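You operate a simulated robot arm through the tools that you are given. There is no shell and no other tool.

You run a simulated robot arm. Do the job below in one go: nothing can be reset, and whatever is moved stays where it is left.

## Task
Put things in order on the top of the grey cabinet. At the end: the silver teal plug socket stands where the grey carburettor stood; the white plastic spacer from the top of the grey cabinet is on the grey hose box; the grey carburettor from the top of the grey cabinet stands where the white plastic spacer stood; the blue foam corner from the top of the grey cabinet is in the teal parts tray; whatever was shut is shut again. Leave all else as you found it, and nothing knocked over. Set down upright: foam corner.

Only the result counts: the job must be done as asked and must still hold three seconds after the hand-in. Knocking over, shifting, dropping, spilling or breaking anything else fails it.

## Robot
A 7-joint arm with a two-finger parallel gripper, fixed in place. Base frame: the origin is at the foot of the arm, x ahead of it, y to its left, z up; the work surface is at about z = 0. Lengths are in m, angles in degrees, forces in N, time in s.
With the tool pointing down near the work surface it reaches from about 0.22 to 0.58 m from the base axis. Its first joint turns from -66.0 to 66.0 degrees. Payload 2.5 kg.
The TCP is the grasp point between the finger pads, 0.023 m short of the fingertips. In the tool frame z runs along the fingers and y along their closing line. Largest opening 0.094 m; finger width 0.038, thickness 0.01; the body of the gripper, 0.054 by 0.096 m, starts 0.039 m behind the TCP.
Orientation is that of the tool frame in the base frame, as [roll, pitch, yaw] about the fixed x, y, z axes, in that order (R = Rz(yaw) Ry(pitch) Rx(roll)). With the fingers straight down and closing along the base's y, the tool's x points along the base's -x, its y along +y and its z along -z.

## Interface
- The arm moves only by the tool send_rows. Its argument "series" is one flat list of numbers, 7 for each row, row after row: the shift along the tool's x, y, z in units of 500 mm (1.0 is 500 mm), then the turn, a rotation vector about the tool's x, y, z in units of 120 degrees (1.0 is 120 degrees), then the closure, from 0 (fully open) to 1 (shut). In form: [dx, dy, dz, ax, ay, az, grip, dx, dy, dz, ax, ay, az, grip, ...]. A call has 1 to 20 rows; each row is the pose to reach, as a shift and turn from the pose commanded when the call began, along the tool's axes at that moment. A call with a number of a shift or a turn outside -1 to 1 is refused whole. Rows are played at 5 a second. More than 0.05 m and 8.6 degrees between two rows, or a gripper value outside its range, and nothing of the call is played. Where a pose cannot be reached the arm comes as near as it can. A force on the tool above 40 N (or 10 N above the force at the start of the call, whichever is more), or a blocked arm, ends the call early, and 0.2 s more pass. The fingers move at their own pace (about 0.108 m/s each) and stop on an object; they squeeze with about 21 N. The grip force told is the motor's: it shows also when the fingers shut on nothing. Time passes only in rows, and 0.2 s behind the last, so rows that repeat a pose let the fingers close. It gives the time, the measured TCP pose, the force on the tool (base axes), the opening and the grip force at its end, in the units of the frame above (readings bear some noise), with the torque about the TCP (base axes, N m) and any sound that the robot's microphone picked up, and new pictures: "show" is both (left out), scene, wrist or none.
- Cameras (640 x 400 px; columns grow to the right, rows downward): "scene" is fixed at [0.1133, -0.4085, 0.5392]; the picture's right is [0.86, -0.51, 0.00], its down [-0.32, -0.54, -0.78] and it looks along [0.40, 0.67, -0.62] (base axes); focal length 330 px, centre (320, 200). "wrist" rides on the gripper at [0.086, 0.016, -0.075] in the tool frame; the picture's right is [-0.18, 0.98, 0.00], its down [-0.58, -0.11, -0.81] and it looks along [-0.79, -0.15, 0.59] (tool axes); focal length 243 px, centre (320, 200). There is no depth. A picture from a camera that has moved, and an enlarged one, comes with that camera's place and axes in the base frame and with its lens.
- close_up(camera, box): a new picture of the part [left, top, right, bottom] of that camera's present view, enlarged. It takes no simulated time.
- hand_in(): hands the job in; it is judged then, once.

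Places have to be worked out from the pictures, the camera data and where the tool is seen. Open the gripper and draw the arm clear of the work before you hand the job in, unless the task says otherwise.

The tools are called after "Emit:" as a command line: name --argument value ..., lists and objects as JSON in quotes. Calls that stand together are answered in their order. send_rows: Moves the arm, as the interface text tells. Its arguments: {"type":"object","properties":{"series":{"type":"array","items":{"type":"number"}},"show":{"type":"string","enum":["both","scene","wrist","none"]}},"required":["series"]} The other tools are called the same way: close_up (camera, box) takes an enlarged picture of a part of a camera's view; hand_in () hands the job in.

At the start:

```text
time_s: 0.0
ee_pos: [0.4367, -0.0753, 0.268]
tcp_rot: [180.0, 0.1, 180.0]
contact_force: [-0.9, 0.2, 0.7]
moment: [0.0, 0.01, -0.02]
opening: 0.0941
grasp_force: 0.0
```

scene: 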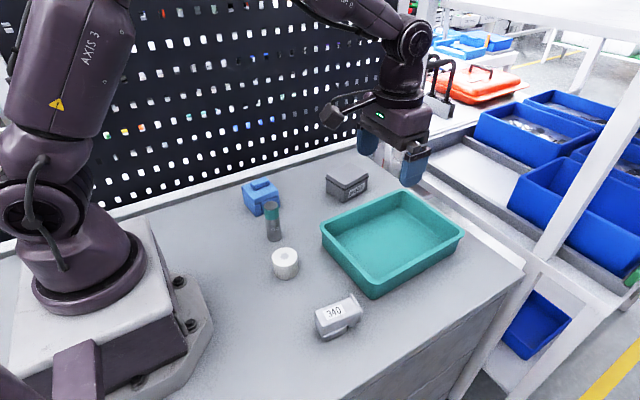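
wrist: 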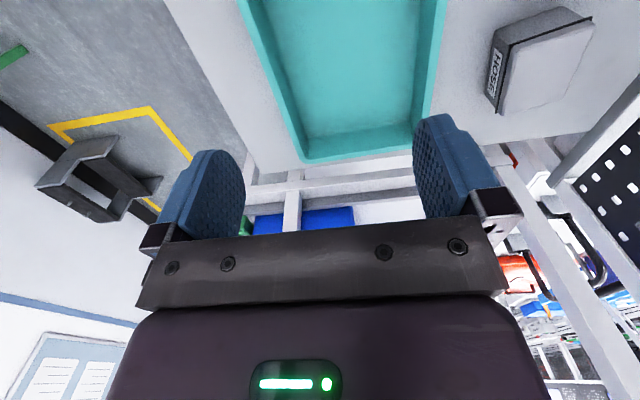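

The scene shows a blue foam block, a silver/teal cylinder, a white spacer, a grey box, a teal tray and a grey "340" item. I'll enlarge the views to identify each one before moving.

Emit:
close_up --camera "scene" --box '[220, 150, 380, 250]'

Emit:
close_up --camera "scene" --box '[240, 230, 400, 350]'

Emit:
close_up --camera "scene" --box '[300, 170, 480, 310]'

```text
4.00 times, centred on (300, 200) of scene
camera zoom: at [0.1133, -0.4085, 0.5392], right [0.86, -0.51, 0.0], down [-0.32, -0.54, -0.78], along [0.4, 0.67, -0.62], focal length 1320 px, centre (400, 200)
```

zoom: 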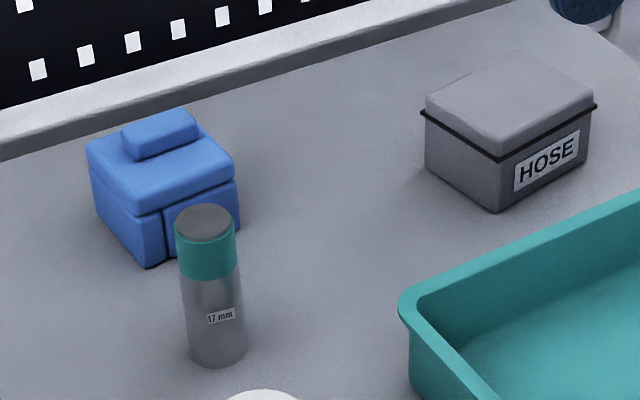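

```text
3.33 times, centred on (320, 290) of scene
camera zoom: at [0.1133, -0.4085, 0.5392], right [0.86, -0.51, 0.0], down [-0.32, -0.54, -0.78], along [0.4, 0.67, -0.62], focal length 1100 px, centre (320, -100)
```

zoom: 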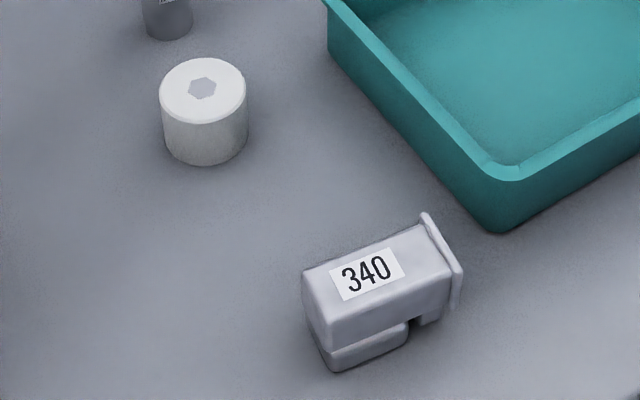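

```text
2.86 times, centred on (390, 240) of scene
camera zoom: at [0.1133, -0.4085, 0.5392], right [0.86, -0.51, 0.0], down [-0.32, -0.54, -0.78], along [0.4, 0.67, -0.62], focal length 943 px, centre (120, 86)
```

zoom: 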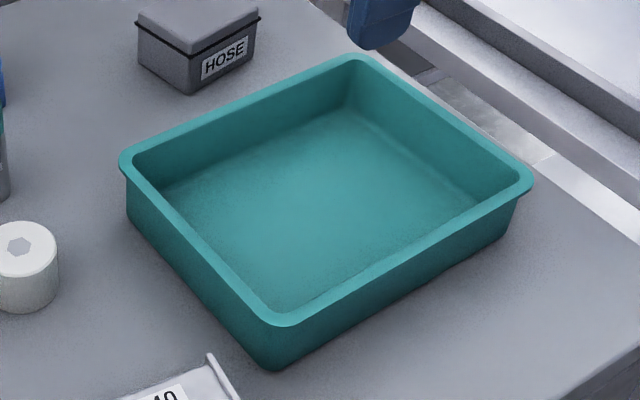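

The "340" part is the carburettor, the "17 mm" cylinder is the socket, and the hose box has a closed lid. I'll zoom in further so I can measure positions and yaw angles.

Emit:
close_up --camera "scene" --box '[300, 280, 380, 350]'

Emit:
close_up --camera "scene" --box '[310, 150, 390, 210]'

Emit:
close_up --camera "scene" --box '[230, 170, 300, 225]'

Emit:
close_up --camera "scene" --box '[250, 190, 320, 290]'

```text
5.71 times, centred on (340, 315) of scene
camera zoom: at [0.1133, -0.4085, 0.5392], right [0.86, -0.51, 0.0], down [-0.32, -0.54, -0.78], along [0.4, 0.67, -0.62], focal length 1886 px, centre (206, -457)
```

zoom: 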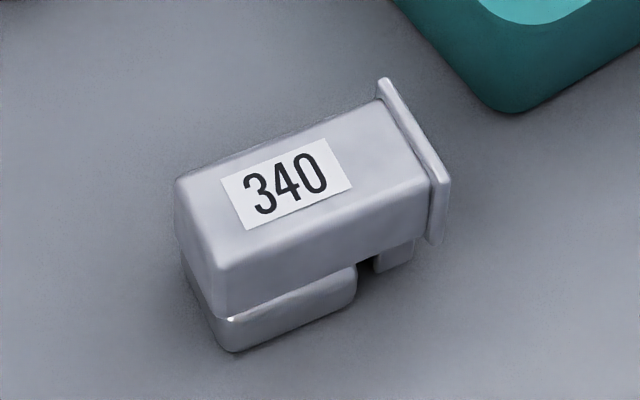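

```text
6.67 times, centred on (350, 180) of scene
camera zoom: at [0.1133, -0.4085, 0.5392], right [0.86, -0.51, 0.0], down [-0.32, -0.54, -0.78], along [0.4, 0.67, -0.62], focal length 2200 px, centre (120, 333)
```

zoom: 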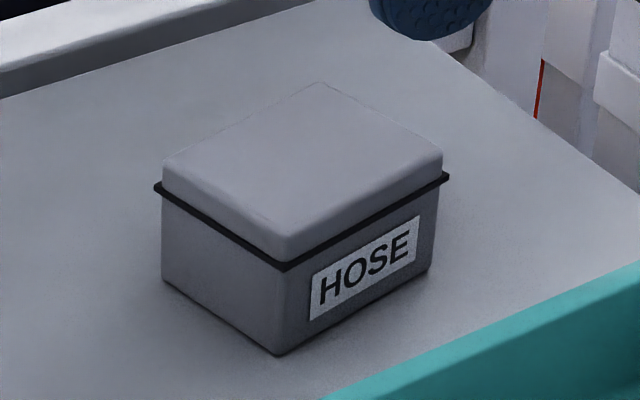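

```text
7.27 times, centred on (265, 198) of scene
camera zoom: at [0.1133, -0.4085, 0.5392], right [0.86, -0.51, 0.0], down [-0.32, -0.54, -0.78], along [0.4, 0.67, -0.62], focal length 2400 px, centre (720, 218)
```

zoom: 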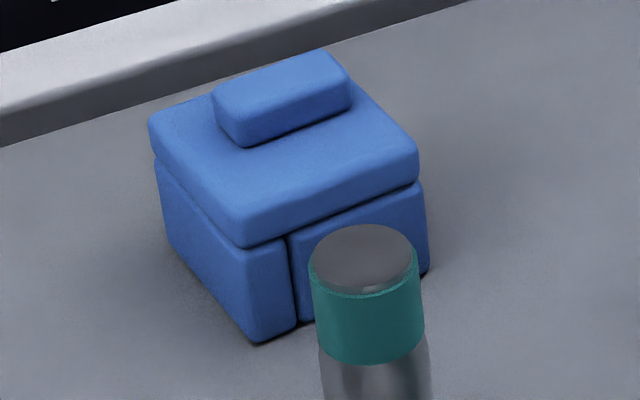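

```text
4.00 times, centred on (285, 240) of scene
camera zoom: at [0.1133, -0.4085, 0.5392], right [0.86, -0.51, 0.0], down [-0.32, -0.54, -0.78], along [0.4, 0.67, -0.62], focal length 1320 px, centre (460, 40)
```

zoom: 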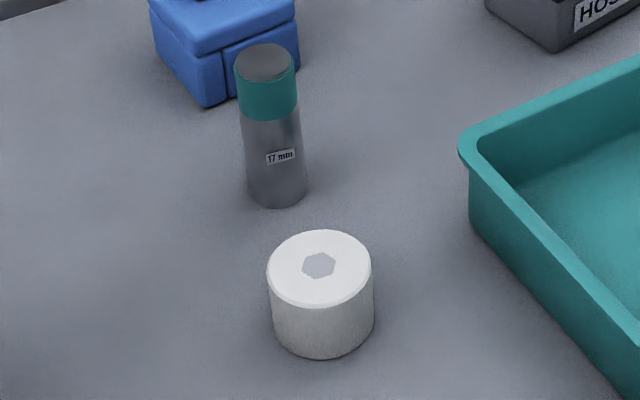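

I estimate these positions (x, y):

| Item | Centre | Size and yaw |
|---|---|---|
| Spacer | (0.280, 0.011) | Ø 0.052, h 0.038 |
| Carburettor | (0.302, -0.148) | yaw about -8° |
| Socket | (0.299, 0.110) | h 0.094 |
| Foam | (0.319, 0.232) | yaw about 5° |
| Hose box | (0.54, 0.17) | top at about 0.056 |

First I'll hover above the spacer at z=0.15 to check alignment with the wrist camera.

Emit:
send_rows --series '[0.0448, 0.0247, 0.0337, 0, 0, 0, 0, 0.0895, 0.0493, 0.0674, 0, 0, 0, 0, 0.1343, 0.074, 0.1011, 0, 0, 0, 0, 0.1791, 0.0986, 0.1349, 0, 0, 0, 0, 0.2239, 0.1233, 0.1686, 0, 0, 0, 0, 0.2686, 0.1479, 0.2023, 0, 0, 0, 0, 0.3134, 0.1726, 0.236, 0, 0, 0, 0, 0.3134, 0.1726, 0.236, 0, 0, 0, 0]' --show "both"

```text
time_s: 1.8
ee_pos: [0.2806, 0.013, 0.1494]
tcp_rot: [180.0, 0.0, -180.0]
contact_force: [-0.4, 0.3, 0.3]
moment: [-0.01, 0.01, -0.01]
opening: 0.0944
grasp_force: 0.1
camera wrist: at [0.1937, 0.0294, 0.2242], right [0.18, 0.98, 0.0], down [0.58, -0.11, 0.81], along [0.79, -0.15, -0.59], focal length 243 px, centre (320, 200)
```

scene: 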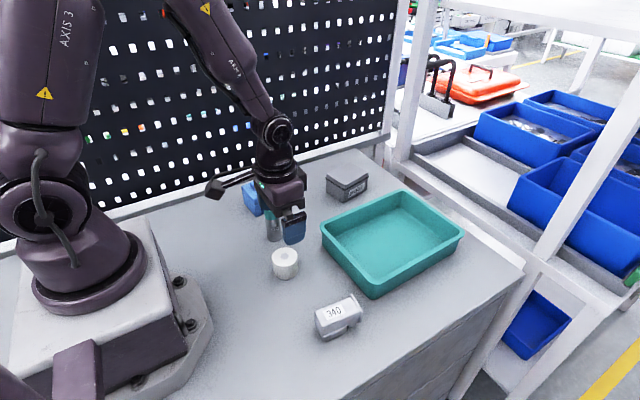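
wrist: 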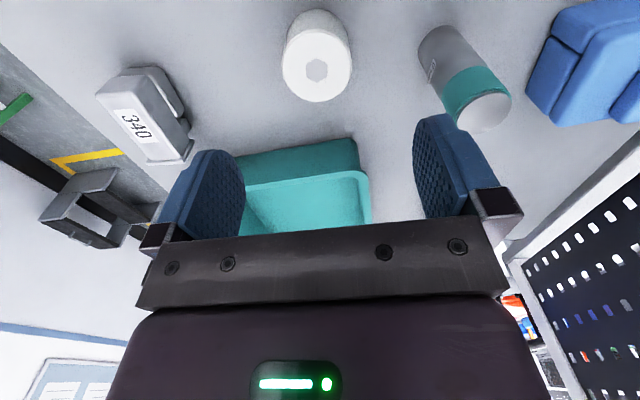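

The wrist view puts the spacer at about (0.281, 0.011), which agrees with the scene estimate. A closer look will refine that before I descend.

Emit:
close_up --camera "wrist" --box '[260, 0, 380, 110]'

Emit:
close_up --camera "wrist" --box '[400, 0, 640, 150]'

Emit:
close_up --camera "wrist" --box '[80, 50, 220, 170]'

```text
3.64 times, centred on (320, 55) of wrist
camera zoom: at [0.1937, 0.0294, 0.2242], right [0.18, 0.98, 0.0], down [0.58, -0.11, 0.81], along [0.79, -0.15, -0.59], focal length 882 px, centre (320, 727)
```

zoom: 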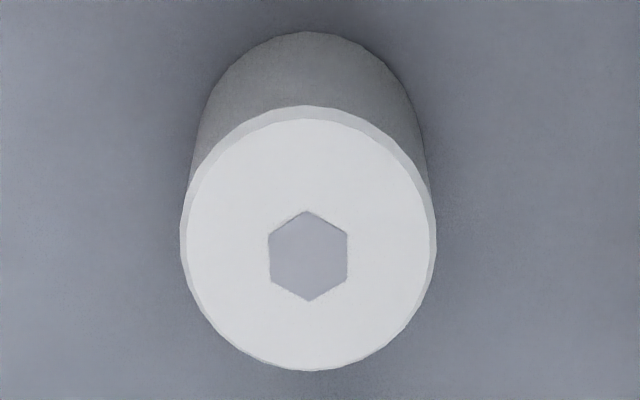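

```text
2.67 times, centred on (520, 75) of wrist
camera zoom: at [0.1937, 0.0294, 0.2242], right [0.18, 0.98, 0.0], down [0.58, -0.11, 0.81], along [0.79, -0.15, -0.59], focal length 647 px, centre (-213, 533)
```

zoom: 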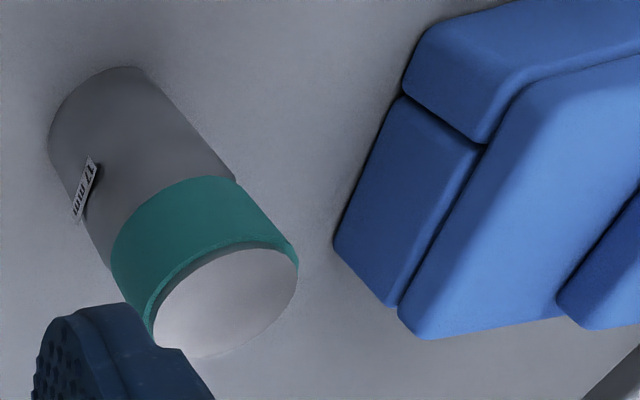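

```text
3.33 times, centred on (150, 110) of wrist
camera zoom: at [0.1937, 0.0294, 0.2242], right [0.18, 0.98, 0.0], down [0.58, -0.11, 0.81], along [0.79, -0.15, -0.59], focal length 809 px, centre (887, 500)
```

zoom: 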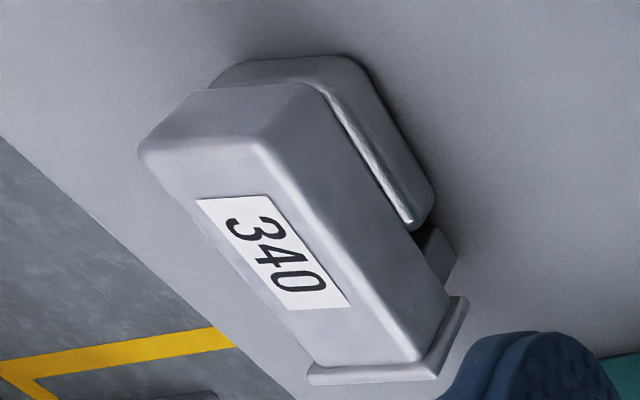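

The refined spacer position is (0.281, 0.011) with the top at about 0.038. I'm descending to z≈0.028 with the gripper open, then checking before I close.

Emit:
send_rows --series '[-0.002, -0.0044, 0.06, 0, 0, 0, 0, -0.002, -0.0044, 0.12, 0, 0, 0, 0, -0.002, -0.0044, 0.17, 0, 0, 0, 0, -0.002, -0.0044, 0.21, 0, 0, 0, 0, -0.002, -0.0044, 0.23, 0, 0, 0, 0, -0.002, -0.0044, 0.2426, 0, 0, 0, 0, -0.002, -0.0044, 0.2426, 0, 0, 0, 0]' --show "both"

```text
time_s: 3.4
ee_pos: [0.2797, 0.0091, 0.028]
tcp_rot: [179.9, 0.0, 180.0]
contact_force: [0.2, -0.2, 0.6]
moment: [-0.01, 0.01, 0.02]
opening: 0.0941
grasp_force: 0.0
camera wrist: at [0.1927, 0.0256, 0.1032], right [0.18, 0.98, 0.0], down [0.58, -0.11, 0.81], along [0.79, -0.15, -0.59], focal length 243 px, centre (320, 200)
```

scene: 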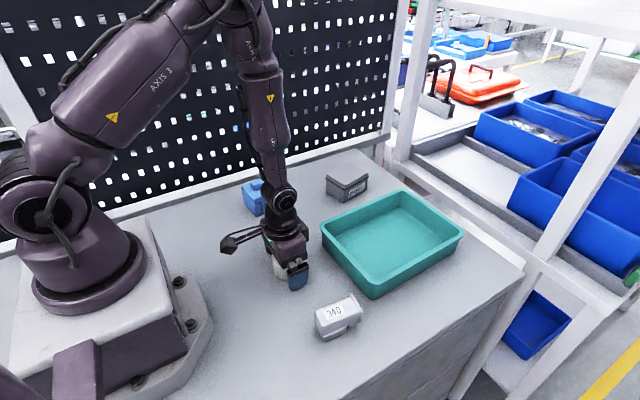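
wrist: 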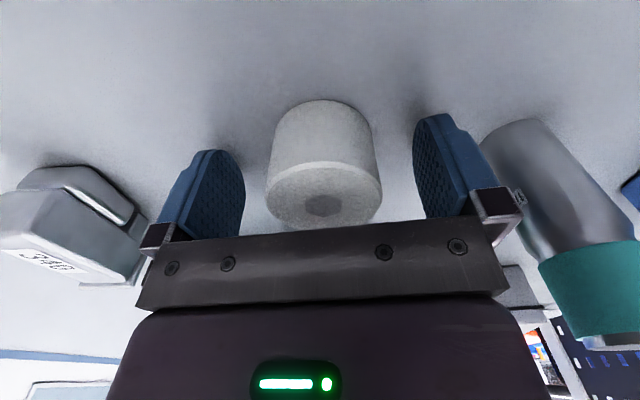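

The spacer sits centred between the fingers, so I'm closing on it.

Emit:
send_rows --series '[0, 0, 0, 0, 0, 0, 1, 0, 0, 0, 0, 0, 0, 1, 0, 0, 0, 0, 0, 0, 1, 0, 0, 0, 0, 0, 0, 1]' --show "wrist"

```text
time_s: 4.4
ee_pos: [0.2792, 0.0086, 0.029]
tcp_rot: [-180.0, -0.1, -180.0]
contact_force: [0.3, -0.3, -0.4]
moment: [-0.02, 0.0, -0.04]
opening: 0.0511
grasp_force: 21.1
camera wrist: at [0.1926, 0.0257, 0.1034], right [0.18, 0.98, 0.0], down [0.58, -0.11, 0.81], along [0.79, -0.15, -0.59], focal length 243 px, centre (320, 200)
```

wrist: 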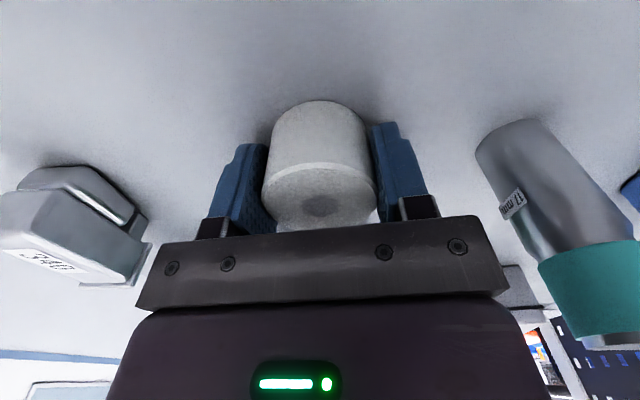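

Gripped: opening is 0.051 and force 21 N. Next I'll lift about 0.13 m, carry the spacer over to above the hose box, and look before lowering.

Emit:
send_rows --series '[0, 0, -0.02, 0, 0, 0, 1, 0, 0, -0.08, 0, 0, 0, 1, 0, 0, -0.15, 0, 0, 0, 1, 0, 0, -0.21, 0, 0, 0, 1, 0, 0, -0.26, 0, 0, 0, 1, -0.0645, 0.0398, -0.26, 0, 0, 0, 1, -0.129, 0.0795, -0.26, 0, 0, 0, 1, -0.1935, 0.1193, -0.26, 0, 0, 0, 1, -0.258, 0.159, -0.26, 0, 0, 0, 1, -0.3225, 0.1988, -0.26, 0, 0, 0, 1, -0.387, 0.2385, -0.26, 0, 0, 0, 1, -0.4515, 0.2783, -0.26, 0, 0, 0, 1, -0.516, 0.318, -0.26, 0, 0, 0, 1, -0.516, 0.318, -0.26, 0, 0, 0, 1]' --show "both"

```text
time_s: 7.4
ee_pos: [0.5388, 0.1695, 0.1557]
tcp_rot: [-180.0, -0.1, 179.9]
contact_force: [0.4, 0.9, -0.7]
moment: [-0.02, 0.01, -0.01]
opening: 0.051
grasp_force: 21.4
camera wrist: at [0.4517, 0.1864, 0.2313], right [0.18, 0.98, 0.0], down [0.58, -0.11, 0.81], along [0.79, -0.15, -0.59], focal length 243 px, centre (320, 200)
```

scene: 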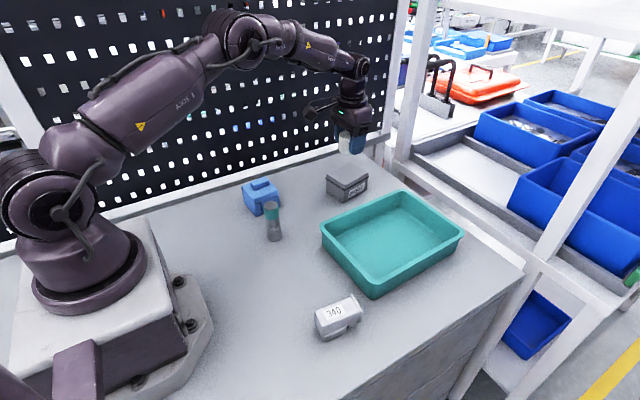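
wrist: 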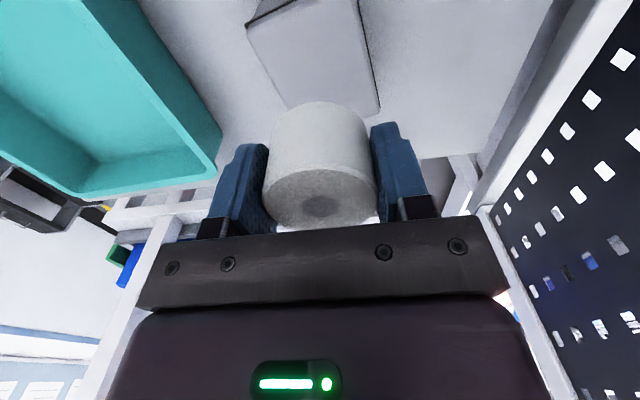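

The spacer is held above the box. I'm zooming in on the lid through the wrist camera to confirm its height and centre.

Emit:
close_up --camera "wrist" --box '[220, 0, 420, 130]'

Emit:
close_up --camera "scene" --box '[300, 110, 400, 210]'

```text
3.08 times, centred on (320, 65) of wrist
camera zoom: at [0.4517, 0.1864, 0.2313], right [0.18, 0.98, 0.0], down [0.58, -0.11, 0.81], along [0.79, -0.15, -0.59], focal length 746 px, centre (320, 615)
```

zoom: 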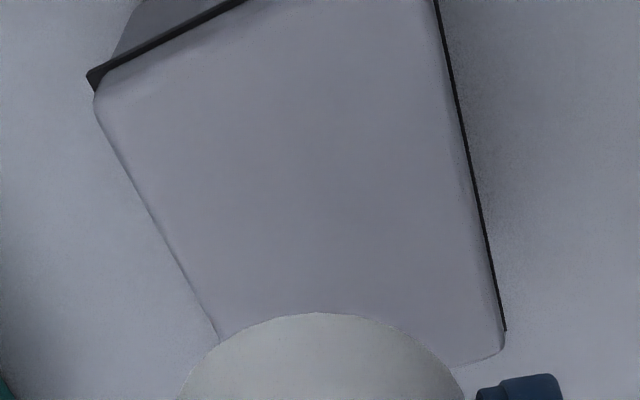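

```text
4.00 times, centred on (350, 160) of scene
camera zoom: at [0.1133, -0.4085, 0.5392], right [0.86, -0.51, 0.0], down [-0.32, -0.54, -0.78], along [0.4, 0.67, -0.62], focal length 1320 px, centre (200, 360)
```

zoom: 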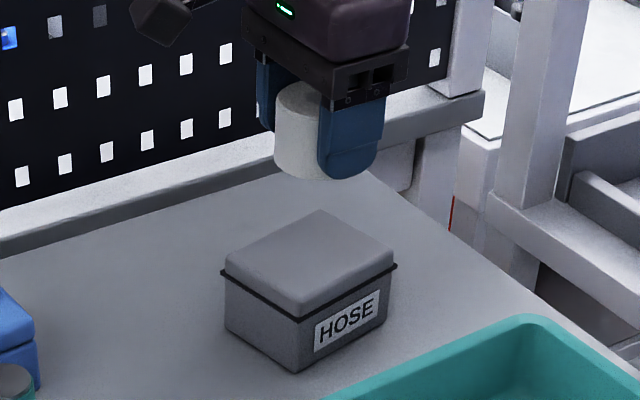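

The wrist view gives a lid centre of about (0.541, 0.171), which agrees with the earlier estimate. I'll lower to just above the lid and check.

Emit:
send_rows --series '[-0.003, 0.002, 0.04, 0, 0, 0, 1, -0.003, 0.002, 0.08, 0, 0, 0, 1, -0.003, 0.002, 0.11, 0, 0, 0, 1, -0.003, 0.002, 0.124, 0, 0, 0, 1, -0.003, 0.002, 0.124, 0, 0, 0, 1]' --show "both"

Emit:
close_up --camera "scene" --box '[310, 130, 390, 210]'

```text
time_s: 8.6
ee_pos: [0.5406, 0.1697, 0.0957]
tcp_rot: [-180.0, 0.1, 180.0]
contact_force: [-1.1, 0.3, -0.4]
moment: [0.02, 0.0, 0.0]
opening: 0.0512
grasp_force: 21.0
camera wrist: at [0.454, 0.1865, 0.1703], right [0.18, 0.98, 0.0], down [0.58, -0.11, 0.81], along [0.79, -0.15, -0.59], focal length 243 px, centre (320, 200)
```

scene: 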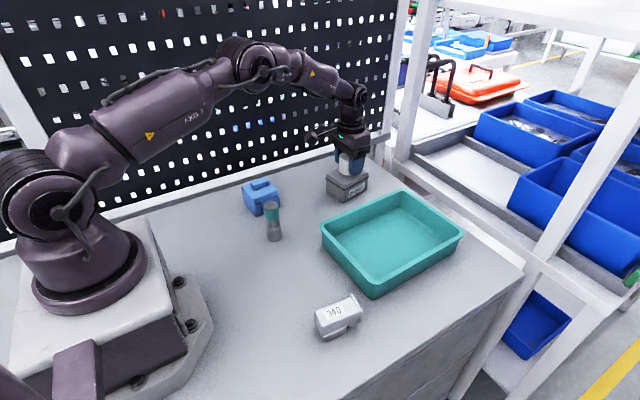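
wrist: 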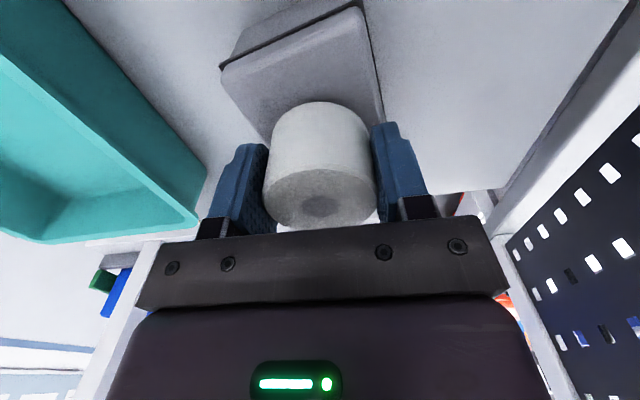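

```text
5.00 times, centred on (350, 170) of scene
camera zoom: at [0.1133, -0.4085, 0.5392], right [0.86, -0.51, 0.0], down [-0.32, -0.54, -0.78], along [0.4, 0.67, -0.62], focal length 1650 px, centre (170, 350)
```

zoom: 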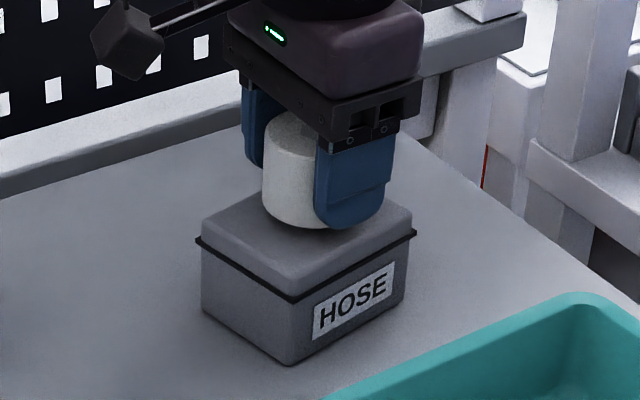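

The spacer is about 1 cm above the lid and centred over it. I'm lowering it in small steps while watching the force.

Emit:
send_rows --series '[0, 0, 0.006, 0, 0, 0, 1, 0, 0, 0.011, 0, 0, 0, 1, 0, 0, 0.015, 0, 0, 0, 1, 0, 0, 0.015, 0, 0, 0, 1]' --show "none"

Emit:
close_up --camera "scene" --box '[325, 150, 375, 190]'

```text
time_s: 9.6
ee_pos: [0.5409, 0.169, 0.0888]
tcp_rot: [180.0, 0.0, 179.9]
contact_force: [0.1, 0.3, -1.1]
moment: [-0.01, -0.01, 0.02]
opening: 0.0508
grasp_force: 21.0
```

```text
10.00 times, centred on (350, 170) of scene
camera zoom: at [0.1133, -0.4085, 0.5392], right [0.86, -0.51, 0.0], down [-0.32, -0.54, -0.78], along [0.4, 0.67, -0.62], focal length 3301 px, centre (20, 500)
```

zoom: 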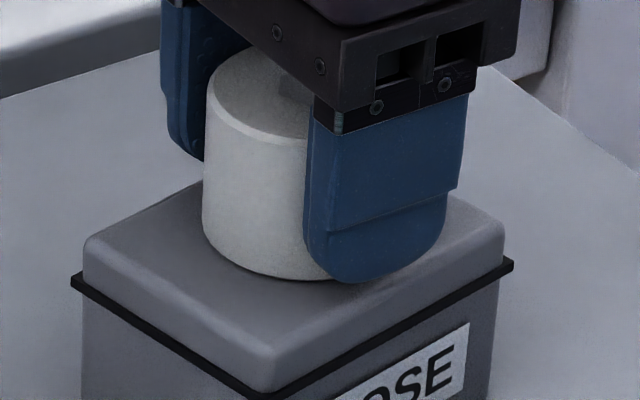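

The gap is now only a few millimetres, so I'm continuing down in 1 mm steps.

Emit:
send_rows --series '[0, 0, 0.002, 0, 0, 0, 1, 0, 0, 0.004, 0, 0, 0, 1, 0, 0, 0.004, 0, 0, 0, 1]' --show "none"

Emit:
close_up --camera "scene" --box '[325, 150, 375, 190]'

```text
time_s: 10.4
ee_pos: [0.5399, 0.1695, 0.0869]
tcp_rot: [179.9, 0.2, 180.0]
contact_force: [-2.5, -1.6, 15.0]
moment: [-0.06, 0.09, 0.02]
opening: 0.0509
grasp_force: 21.1
```

```text
10.00 times, centred on (350, 170) of scene
camera zoom: at [0.1132, -0.4086, 0.5392], right [0.86, -0.51, 0.0], down [-0.32, -0.54, -0.78], along [0.4, 0.67, -0.62], focal length 3301 px, centre (20, 500)
```

zoom: 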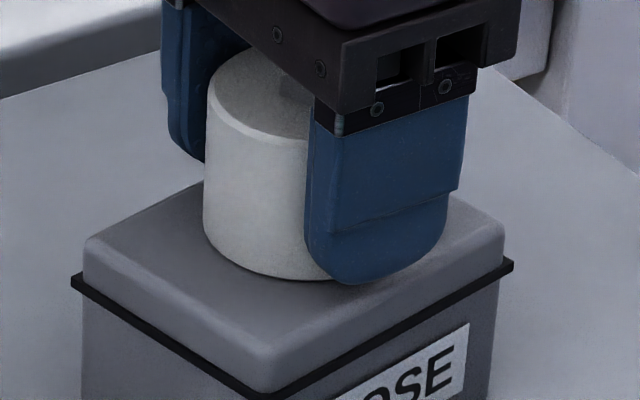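

Contact is confirmed at about 15 N, which puts the lid top at about 0.058. I'll ease off slightly, open the fingers, then rise straight up.

Emit:
send_rows --series '[0, 0, -0.0016, 0, 0, 0, 1, 0, 0, -0.0016, 0, 0, 0, 1, 0, 0, -0.0016, 0, 0, 0, 0.4, 0, 0, -0.0016, 0, 0, 0, 0.2, 0, 0, -0.0016, 0, 0, 0, 0.05, 0, 0, -0.0016, 0, 0, 0, 0.05]' --show "both"

Emit:
close_up --camera "scene" --box '[325, 150, 375, 190]'

```text
time_s: 11.8
ee_pos: [0.5397, 0.169, 0.0875]
tcp_rot: [180.0, 0.0, -180.0]
contact_force: [-0.9, 0.3, 0.9]
moment: [-0.03, -0.01, -0.02]
opening: 0.0895
grasp_force: 0.0
camera wrist: at [0.453, 0.1861, 0.1623], right [0.18, 0.98, 0.0], down [0.58, -0.11, 0.81], along [0.79, -0.15, -0.59], focal length 243 px, centre (320, 200)
```

scene: 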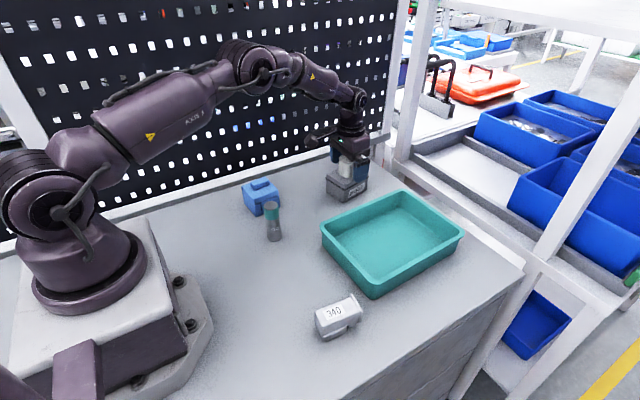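
wrist: 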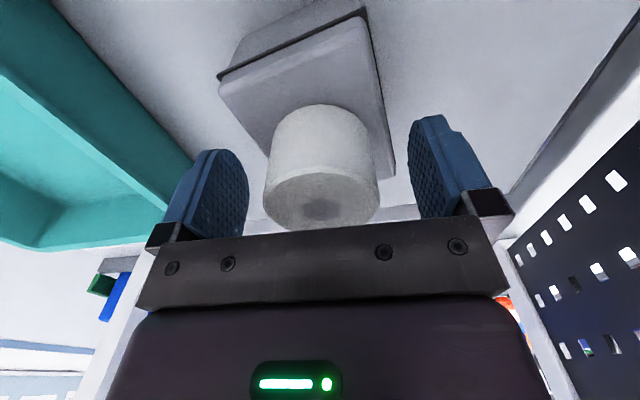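

```text
10.00 times, centred on (350, 170) of scene
camera zoom: at [0.1133, -0.4085, 0.5392], right [0.86, -0.51, 0.0], down [-0.32, -0.54, -0.78], along [0.4, 0.67, -0.62], focal length 3301 px, centre (20, 500)
```

zoom: 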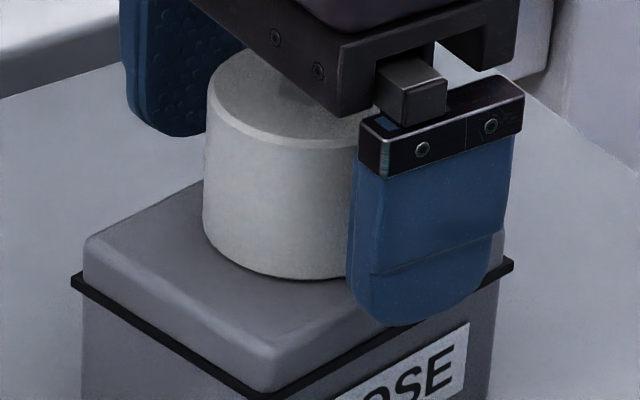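

The spacer stands on the lid. I'll rise straight up, then move to a hover above the carburettor with a yaw of about -8°.

Emit:
send_rows --series '[0, 0, -0.02, 0, 0, 0, 0.05, 0, 0, -0.08, 0, 0, 0, 0, 0, 0, -0.14, 0, 0, 0, 0, 0, 0, -0.18, 0, 0, 0, 0, 0.0482, -0.0635, -0.18, 0, 0, 0.006, 0, 0.0963, -0.1269, -0.18, 0, 0, 0.012, 0, 0.1445, -0.1904, -0.18, 0, 0, 0.018, 0, 0.1926, -0.2538, -0.18, 0, 0, 0.024, 0, 0.2408, -0.3173, -0.18, 0, 0, 0.03, 0, 0.289, -0.3808, -0.18, 0, 0, 0.037, 0, 0.3371, -0.4442, -0.18, 0, 0, 0.044, 0, 0.3853, -0.5077, -0.18, 0, 0, 0.051, 0, 0.4334, -0.5711, -0.18, 0, 0, 0.058, 0, 0.4816, -0.6346, -0.18, 0, 0, 0.064, 0, 0.4816, -0.6346, -0.13, 0, 0, 0.064, 0, 0.4816, -0.6346, -0.13, 0, 0, 0.064, 0]' --show "both"

Emit:
close_up --camera "wrist" --box '[240, 0, 400, 120]'

Emit:
close_up --camera "scene" --box '[310, 140, 400, 210]'

```text
time_s: 15.2
ee_pos: [0.2991, -0.1476, 0.1484]
tcp_rot: [-180.0, 0.0, 172.3]
contact_force: [0.6, 0.9, -0.5]
moment: [0.01, 0.0, 0.0]
opening: 0.094
grasp_force: 0.0
camera wrist: at [0.2152, -0.1193, 0.2241], right [0.31, 0.95, 0.0], down [0.56, -0.19, 0.81], along [0.77, -0.25, -0.59], focal length 243 px, centre (320, 200)
```

scene: 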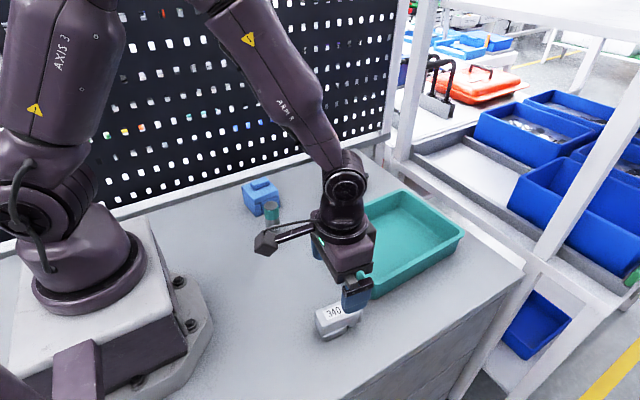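
wrist: 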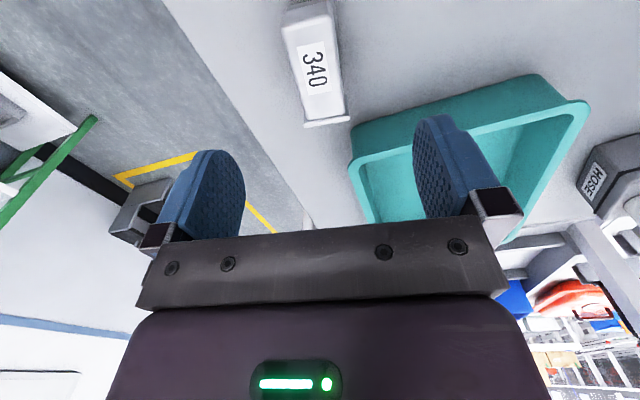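

```text
3.33 times, centred on (320, 60) of wrist
camera zoom: at [0.2152, -0.1193, 0.2241], right [0.31, 0.95, 0.0], down [0.56, -0.19, 0.81], along [0.77, -0.25, -0.59], focal length 809 px, centre (320, 667)
```

zoom: 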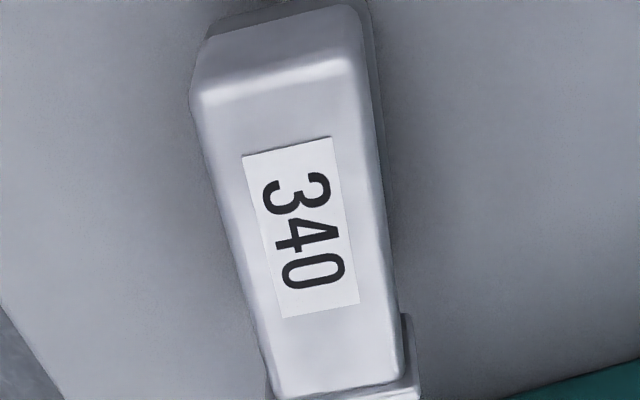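

```text
5.71 times, centred on (355, 175) of scene
camera zoom: at [0.1132, -0.4086, 0.5392], right [0.86, -0.51, 0.0], down [-0.32, -0.54, -0.78], along [0.4, 0.67, -0.62], focal length 1886 px, centre (120, 343)
```

zoom: 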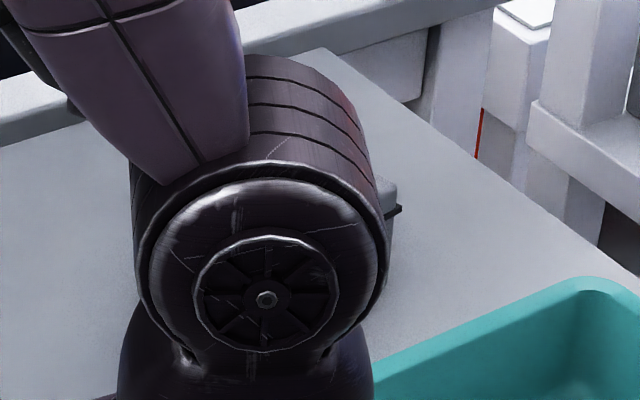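

The carburettor body is centred at about (0.302, -0.149) with yaw about -8°, so the hover is within 2 mm. I'm descending around it with open fingers and stopping a bit high to read the true height.

Emit:
send_rows --series '[-0.0024, -0.0027, 0.06, 0, 0, 0, 0, -0.0024, -0.0027, 0.12, 0, 0, 0, 0, -0.0024, -0.0027, 0.17, 0, 0, 0, 0, -0.0024, -0.0027, 0.21, 0, 0, 0, 0, -0.0024, -0.0027, 0.232, 0, 0, 0, 0, -0.0024, -0.0027, 0.232, 0, 0, 0, 0]' --show "both"

Emit:
close_up --camera "scene" --box '[300, 260, 390, 350]'

```text
time_s: 16.6
ee_pos: [0.3002, -0.1519, 0.0361]
tcp_rot: [179.9, -0.1, 172.2]
contact_force: [0.6, -0.6, 0.0]
moment: [0.0, 0.01, -0.01]
opening: 0.0938
grasp_force: 0.0
camera wrist: at [0.2165, -0.1231, 0.1108], right [0.31, 0.95, 0.0], down [0.56, -0.19, 0.81], along [0.77, -0.25, -0.59], focal length 243 px, centre (320, 200)
```

scene: 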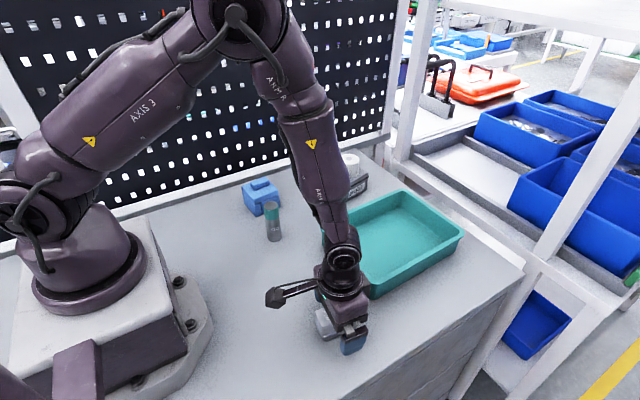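
wrist: 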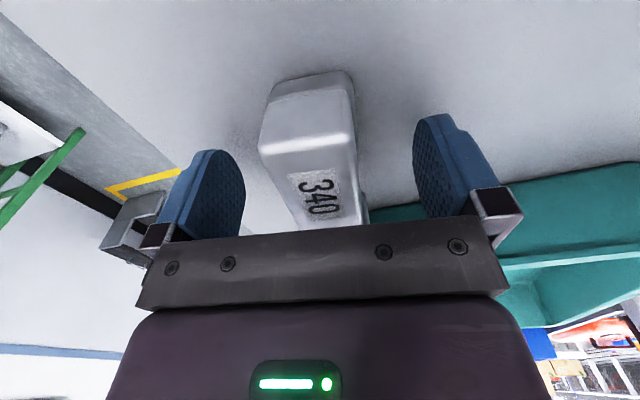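

```text
4.44 times, centred on (345, 305) of scene
camera zoom: at [0.1133, -0.4085, 0.5392], right [0.86, -0.51, 0.0], down [-0.32, -0.54, -0.78], along [0.4, 0.67, -0.62], focal length 1467 px, centre (209, -267)
```

zoom: 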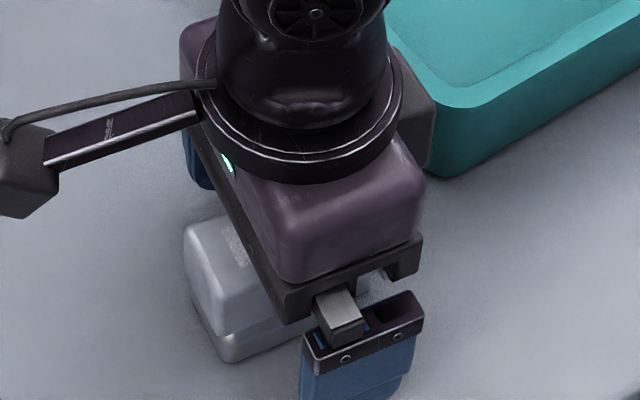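

The fingers straddle the carburettor evenly. I'll go 5 mm lower and close.

Emit:
send_rows --series '[0, 0, 0.005, 0, 0, 0, 0, 0, 0, 0.01, 0, 0, 0, 0, 0, 0, 0.01, 0, 0, 0, 0.4, 0, 0, 0.01, 0, 0, 0, 0.6, 0, 0, 0.01, 0, 0, 0, 1, 0, 0, 0.01, 0, 0, 0, 1, 0, 0, 0.01, 0, 0, 0, 1, 0, 0, 0.01, 0, 0, 0, 1]' --show "both"

Emit:
close_up --camera "scene" --box '[300, 260, 390, 350]'

```text
time_s: 18.4
ee_pos: [0.3012, -0.1508, 0.0318]
tcp_rot: [180.0, 0.0, 172.4]
contact_force: [0.1, 0.7, 0.0]
moment: [0.03, -0.08, -0.01]
opening: 0.0376
grasp_force: 21.3
camera wrist: at [0.216, -0.1223, 0.1065], right [0.31, 0.95, 0.0], down [0.56, -0.19, 0.81], along [0.77, -0.25, -0.59], focal length 243 px, centre (320, 200)
```

scene: 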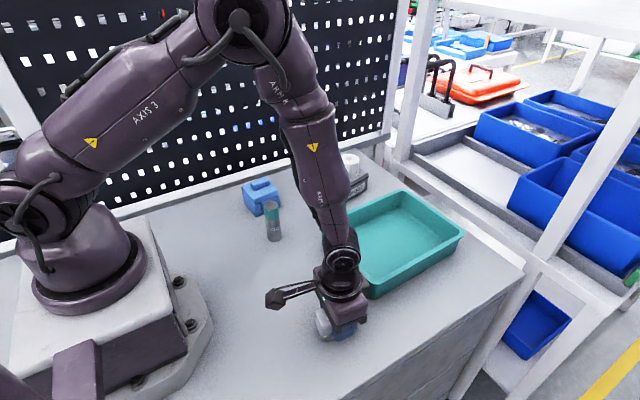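
wrist: 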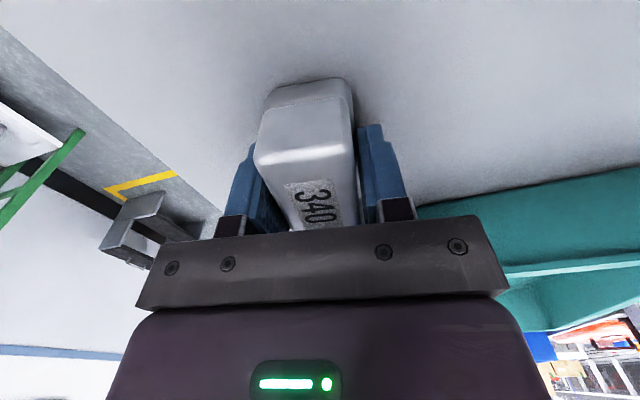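

```text
4.44 times, centred on (345, 305) of scene
camera zoom: at [0.1133, -0.4085, 0.5392], right [0.86, -0.51, 0.0], down [-0.32, -0.54, -0.78], along [0.4, 0.67, -0.62], focal length 1467 px, centre (209, -267)
```

zoom: 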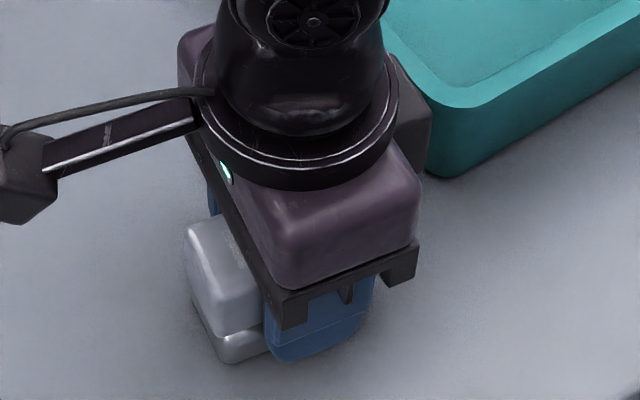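

The carburettor is gripped, with an opening of 0.0376. I'm lifting it 0.10 m, carrying it over the spacer's old spot at (0.281, 0.011), and stopping in hover to check.

Emit:
send_rows --series '[0, 0, -0.01, 0, 0, 0, 1, 0, 0, -0.05, 0, 0, 0, 1, 0, 0, -0.1, 0, 0, 0, 1, 0, 0, -0.16, 0, 0, 0, 1, 0, 0, -0.2, 0, 0, 0, 1, 0.017, 0.0632, -0.2, 0, 0, 0, 1, 0.034, 0.1263, -0.2, 0, 0, 0, 1, 0.051, 0.1895, -0.2, 0, 0, 0, 1, 0.068, 0.2526, -0.2, 0, 0, 0, 1, 0.085, 0.3158, -0.2, 0, 0, 0, 1, 0.085, 0.3158, -0.15, 0, 0, 0, 1, 0.085, 0.3158, -0.1, 0, 0, 0, 1, 0.085, 0.3158, -0.06, 0, 0, 0, 1, 0.085, 0.3158, -0.03, 0, 0, 0, 1, 0.085, 0.3158, -0.03, 0, 0, 0, 1]' --show "both"

Emit:
close_up --camera "scene" --box '[240, 210, 330, 300]'

```text
time_s: 21.6
ee_pos: [0.2803, 0.0107, 0.0456]
tcp_rot: [-179.9, 0.0, 172.3]
contact_force: [-0.4, -0.7, -1.4]
moment: [0.01, 0.0, 0.01]
opening: 0.0379
grasp_force: 21.2
camera wrist: at [0.1958, 0.0391, 0.1217], right [0.31, 0.95, 0.0], down [0.56, -0.19, 0.81], along [0.77, -0.25, -0.59], focal length 243 px, centre (320, 200)
```

scene: 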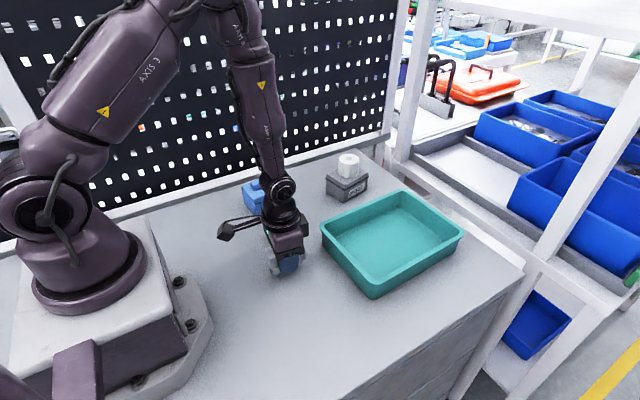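
wrist: 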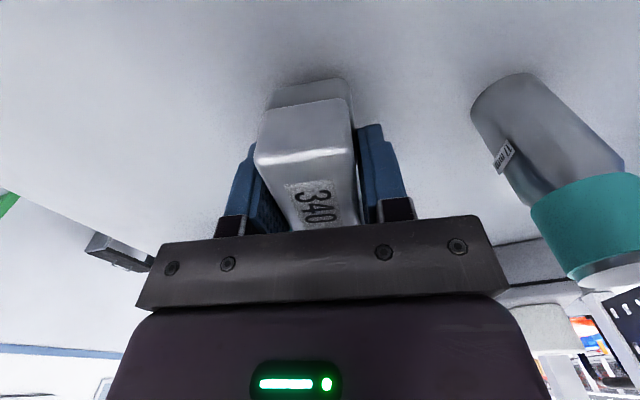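

```text
4.44 times, centred on (285, 255) of scene
camera zoom: at [0.1133, -0.4085, 0.5392], right [0.86, -0.51, 0.0], down [-0.32, -0.54, -0.78], along [0.4, 0.67, -0.62], focal length 1467 px, centre (476, -44)
```

zoom: 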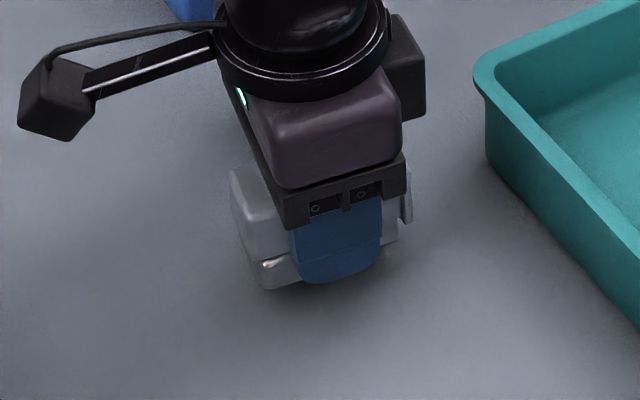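

The pose is on target at (0.280, 0.011). I'm lowering gently to the grasp height of about 0.0316, in small final steps.

Emit:
send_rows --series '[0, 0, 0.01, 0, 0, 0, 1, 0, 0, 0.019, 0, 0, 0, 1, 0, 0, 0.025, 0, 0, 0, 1, 0, 0, 0.028, 0, 0, 0, 1, 0, 0, 0.028, 0, 0, 0, 1]' --show "none"

```text
time_s: 22.8
ee_pos: [0.2803, 0.0106, 0.0337]
tcp_rot: [-180.0, -0.1, 172.4]
contact_force: [-0.3, 0.6, -2.0]
moment: [-0.01, 0.04, -0.01]
opening: 0.0377
grasp_force: 21.2
```

Nothing has touched yet (force z is about -2, which is just the part's weight). I'm continuing in 1 mm steps.

Emit:
send_rows --series '[0, 0, 0.002, 0, 0, 0, 1, 0, 0, 0.003, 0, 0, 0, 1, 0, 0, 0.003, 0, 0, 0, 1]' --show "none"

Emit:
close_up --camera "scene" --box '[255, 240, 315, 290]'

```text
time_s: 23.6
ee_pos: [0.2805, 0.0119, 0.0316]
tcp_rot: [180.0, 0.0, 172.2]
contact_force: [-3.5, -0.8, 11.2]
moment: [-0.04, -0.24, -0.01]
opening: 0.0376
grasp_force: 21.2
```

```text
8.00 times, centred on (285, 265) of scene
camera zoom: at [0.1132, -0.4085, 0.5392], right [0.86, -0.51, 0.0], down [-0.32, -0.54, -0.78], along [0.4, 0.67, -0.62], focal length 2641 px, centre (600, -320)
```

zoom: 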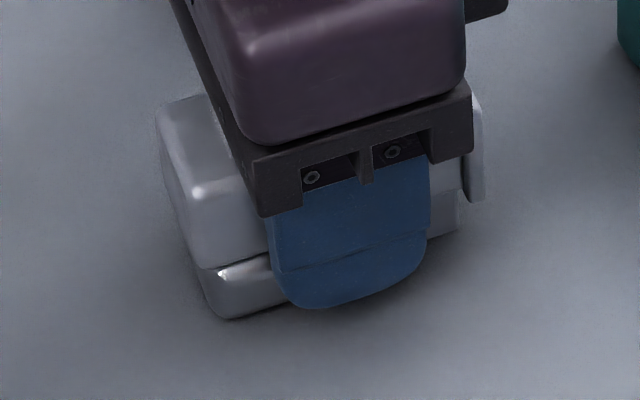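

Contact with the surface is confirmed. I'll ease off by half a millimetre, release, and check.

Emit:
send_rows --series '[0, 0, -0.001, 0, 0, 0, 1, 0, 0, -0.001, 0, 0, 0, 1, 0, 0, -0.001, 0, 0, 0, 0.5, 0, 0, -0.001, 0, 0, 0, 0.3, 0, 0, -0.001, 0, 0, 0, 0.15, 0, 0, -0.001, 0, 0, 0, 0.15]' --show "wrist"

Emit:
close_up --camera "scene" --box '[255, 240, 315, 290]'

```text
time_s: 25.0
ee_pos: [0.2798, 0.012, 0.0323]
tcp_rot: [180.0, 0.0, 172.3]
contact_force: [-1.1, 0.5, 0.2]
moment: [0.0, 0.03, -0.03]
opening: 0.0801
grasp_force: 0.1
camera wrist: at [0.1953, 0.0404, 0.1069], right [0.31, 0.95, 0.0], down [0.56, -0.19, 0.81], along [0.77, -0.25, -0.59], focal length 243 px, centre (320, 200)
```

wrist: 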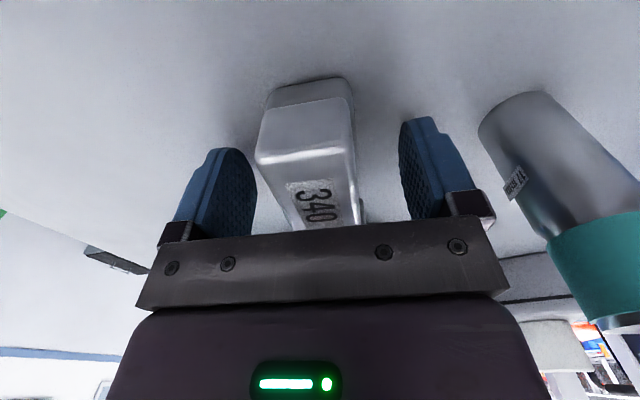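

```text
8.00 times, centred on (285, 265) of scene
camera zoom: at [0.1133, -0.4085, 0.5392], right [0.86, -0.51, 0.0], down [-0.32, -0.54, -0.78], along [0.4, 0.67, -0.62], focal length 2641 px, centre (600, -320)
```

zoom: 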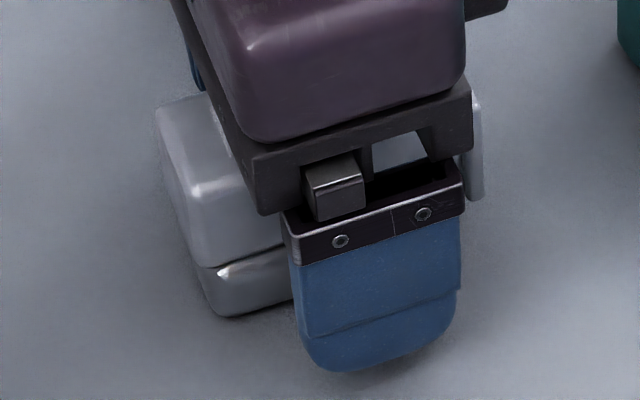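

The carburettor stands on the spacer's old spot. I'll rise and move to hover above the socket, with the yaw turned back to 180°.

Emit:
send_rows --series '[0, 0, -0.02, 0, 0, 0, 0.1, 0, 0, -0.08, 0, 0, 0, 0.05, 0, 0, -0.15, 0, 0, 0, 0, 0, 0, -0.22, 0, 0, 0, 0, 0, 0, -0.28, 0, 0, 0, 0, -0.0038, 0.0671, -0.28, 0, 0, -0.022, 0, -0.0077, 0.1343, -0.28, 0, 0, -0.044, 0, -0.0115, 0.2014, -0.28, 0, 0, -0.064, 0, -0.0115, 0.2014, -0.28, 0, 0, -0.064, 0]' --show "both"

Emit:
close_up --camera "wrist" --box '[250, 0, 400, 130]'

Emit:
close_up --camera "scene" --box '[240, 200, 330, 300]'

```text
time_s: 27.0
ee_pos: [0.2993, 0.1095, 0.1732]
tcp_rot: [180.0, 0.0, -179.9]
contact_force: [-0.1, -0.6, -0.6]
moment: [-0.04, -0.03, -0.01]
opening: 0.0939
grasp_force: 0.0
camera wrist: at [0.2113, 0.128, 0.2479], right [0.18, 0.98, 0.0], down [0.58, -0.11, 0.81], along [0.79, -0.15, -0.59], focal length 243 px, centre (320, 200)
```

scene: 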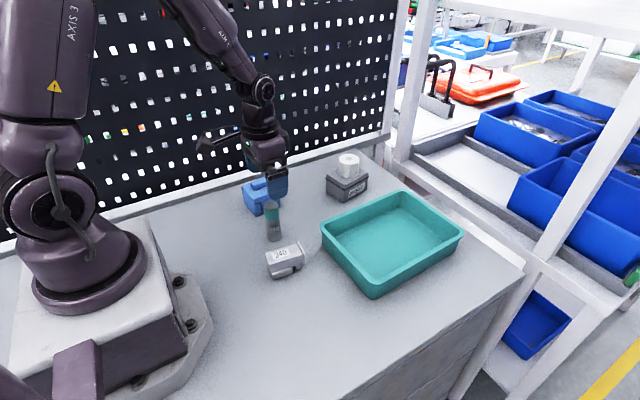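
wrist: 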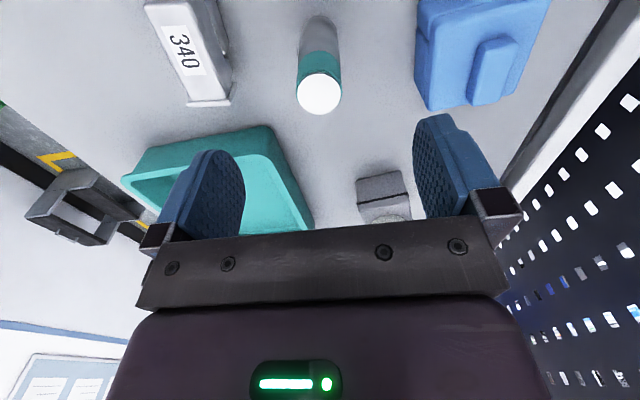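

```text
3.08 times, centred on (325, 65) of wrist
camera zoom: at [0.2113, 0.128, 0.2479], right [0.18, 0.98, 0.0], down [0.58, -0.11, 0.81], along [0.79, -0.15, -0.59], focal length 746 px, centre (305, 615)
```

zoom: 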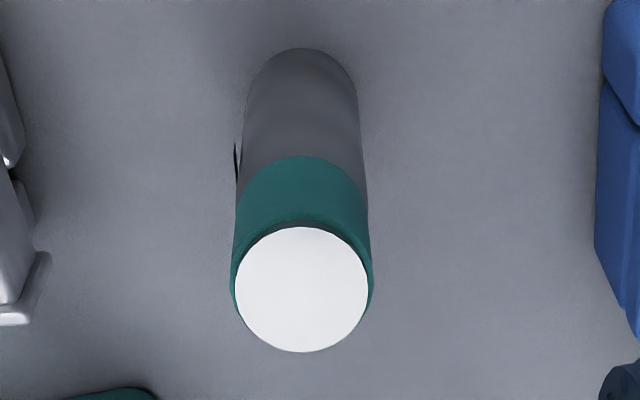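

```text
4.00 times, centred on (285, 250) of scene
camera zoom: at [0.1133, -0.4085, 0.5392], right [0.86, -0.51, 0.0], down [-0.32, -0.54, -0.78], along [0.4, 0.67, -0.62], focal length 1320 px, centre (460, 0)
```

zoom: 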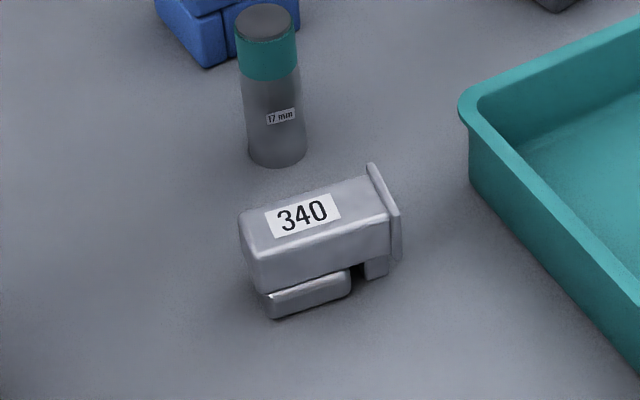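

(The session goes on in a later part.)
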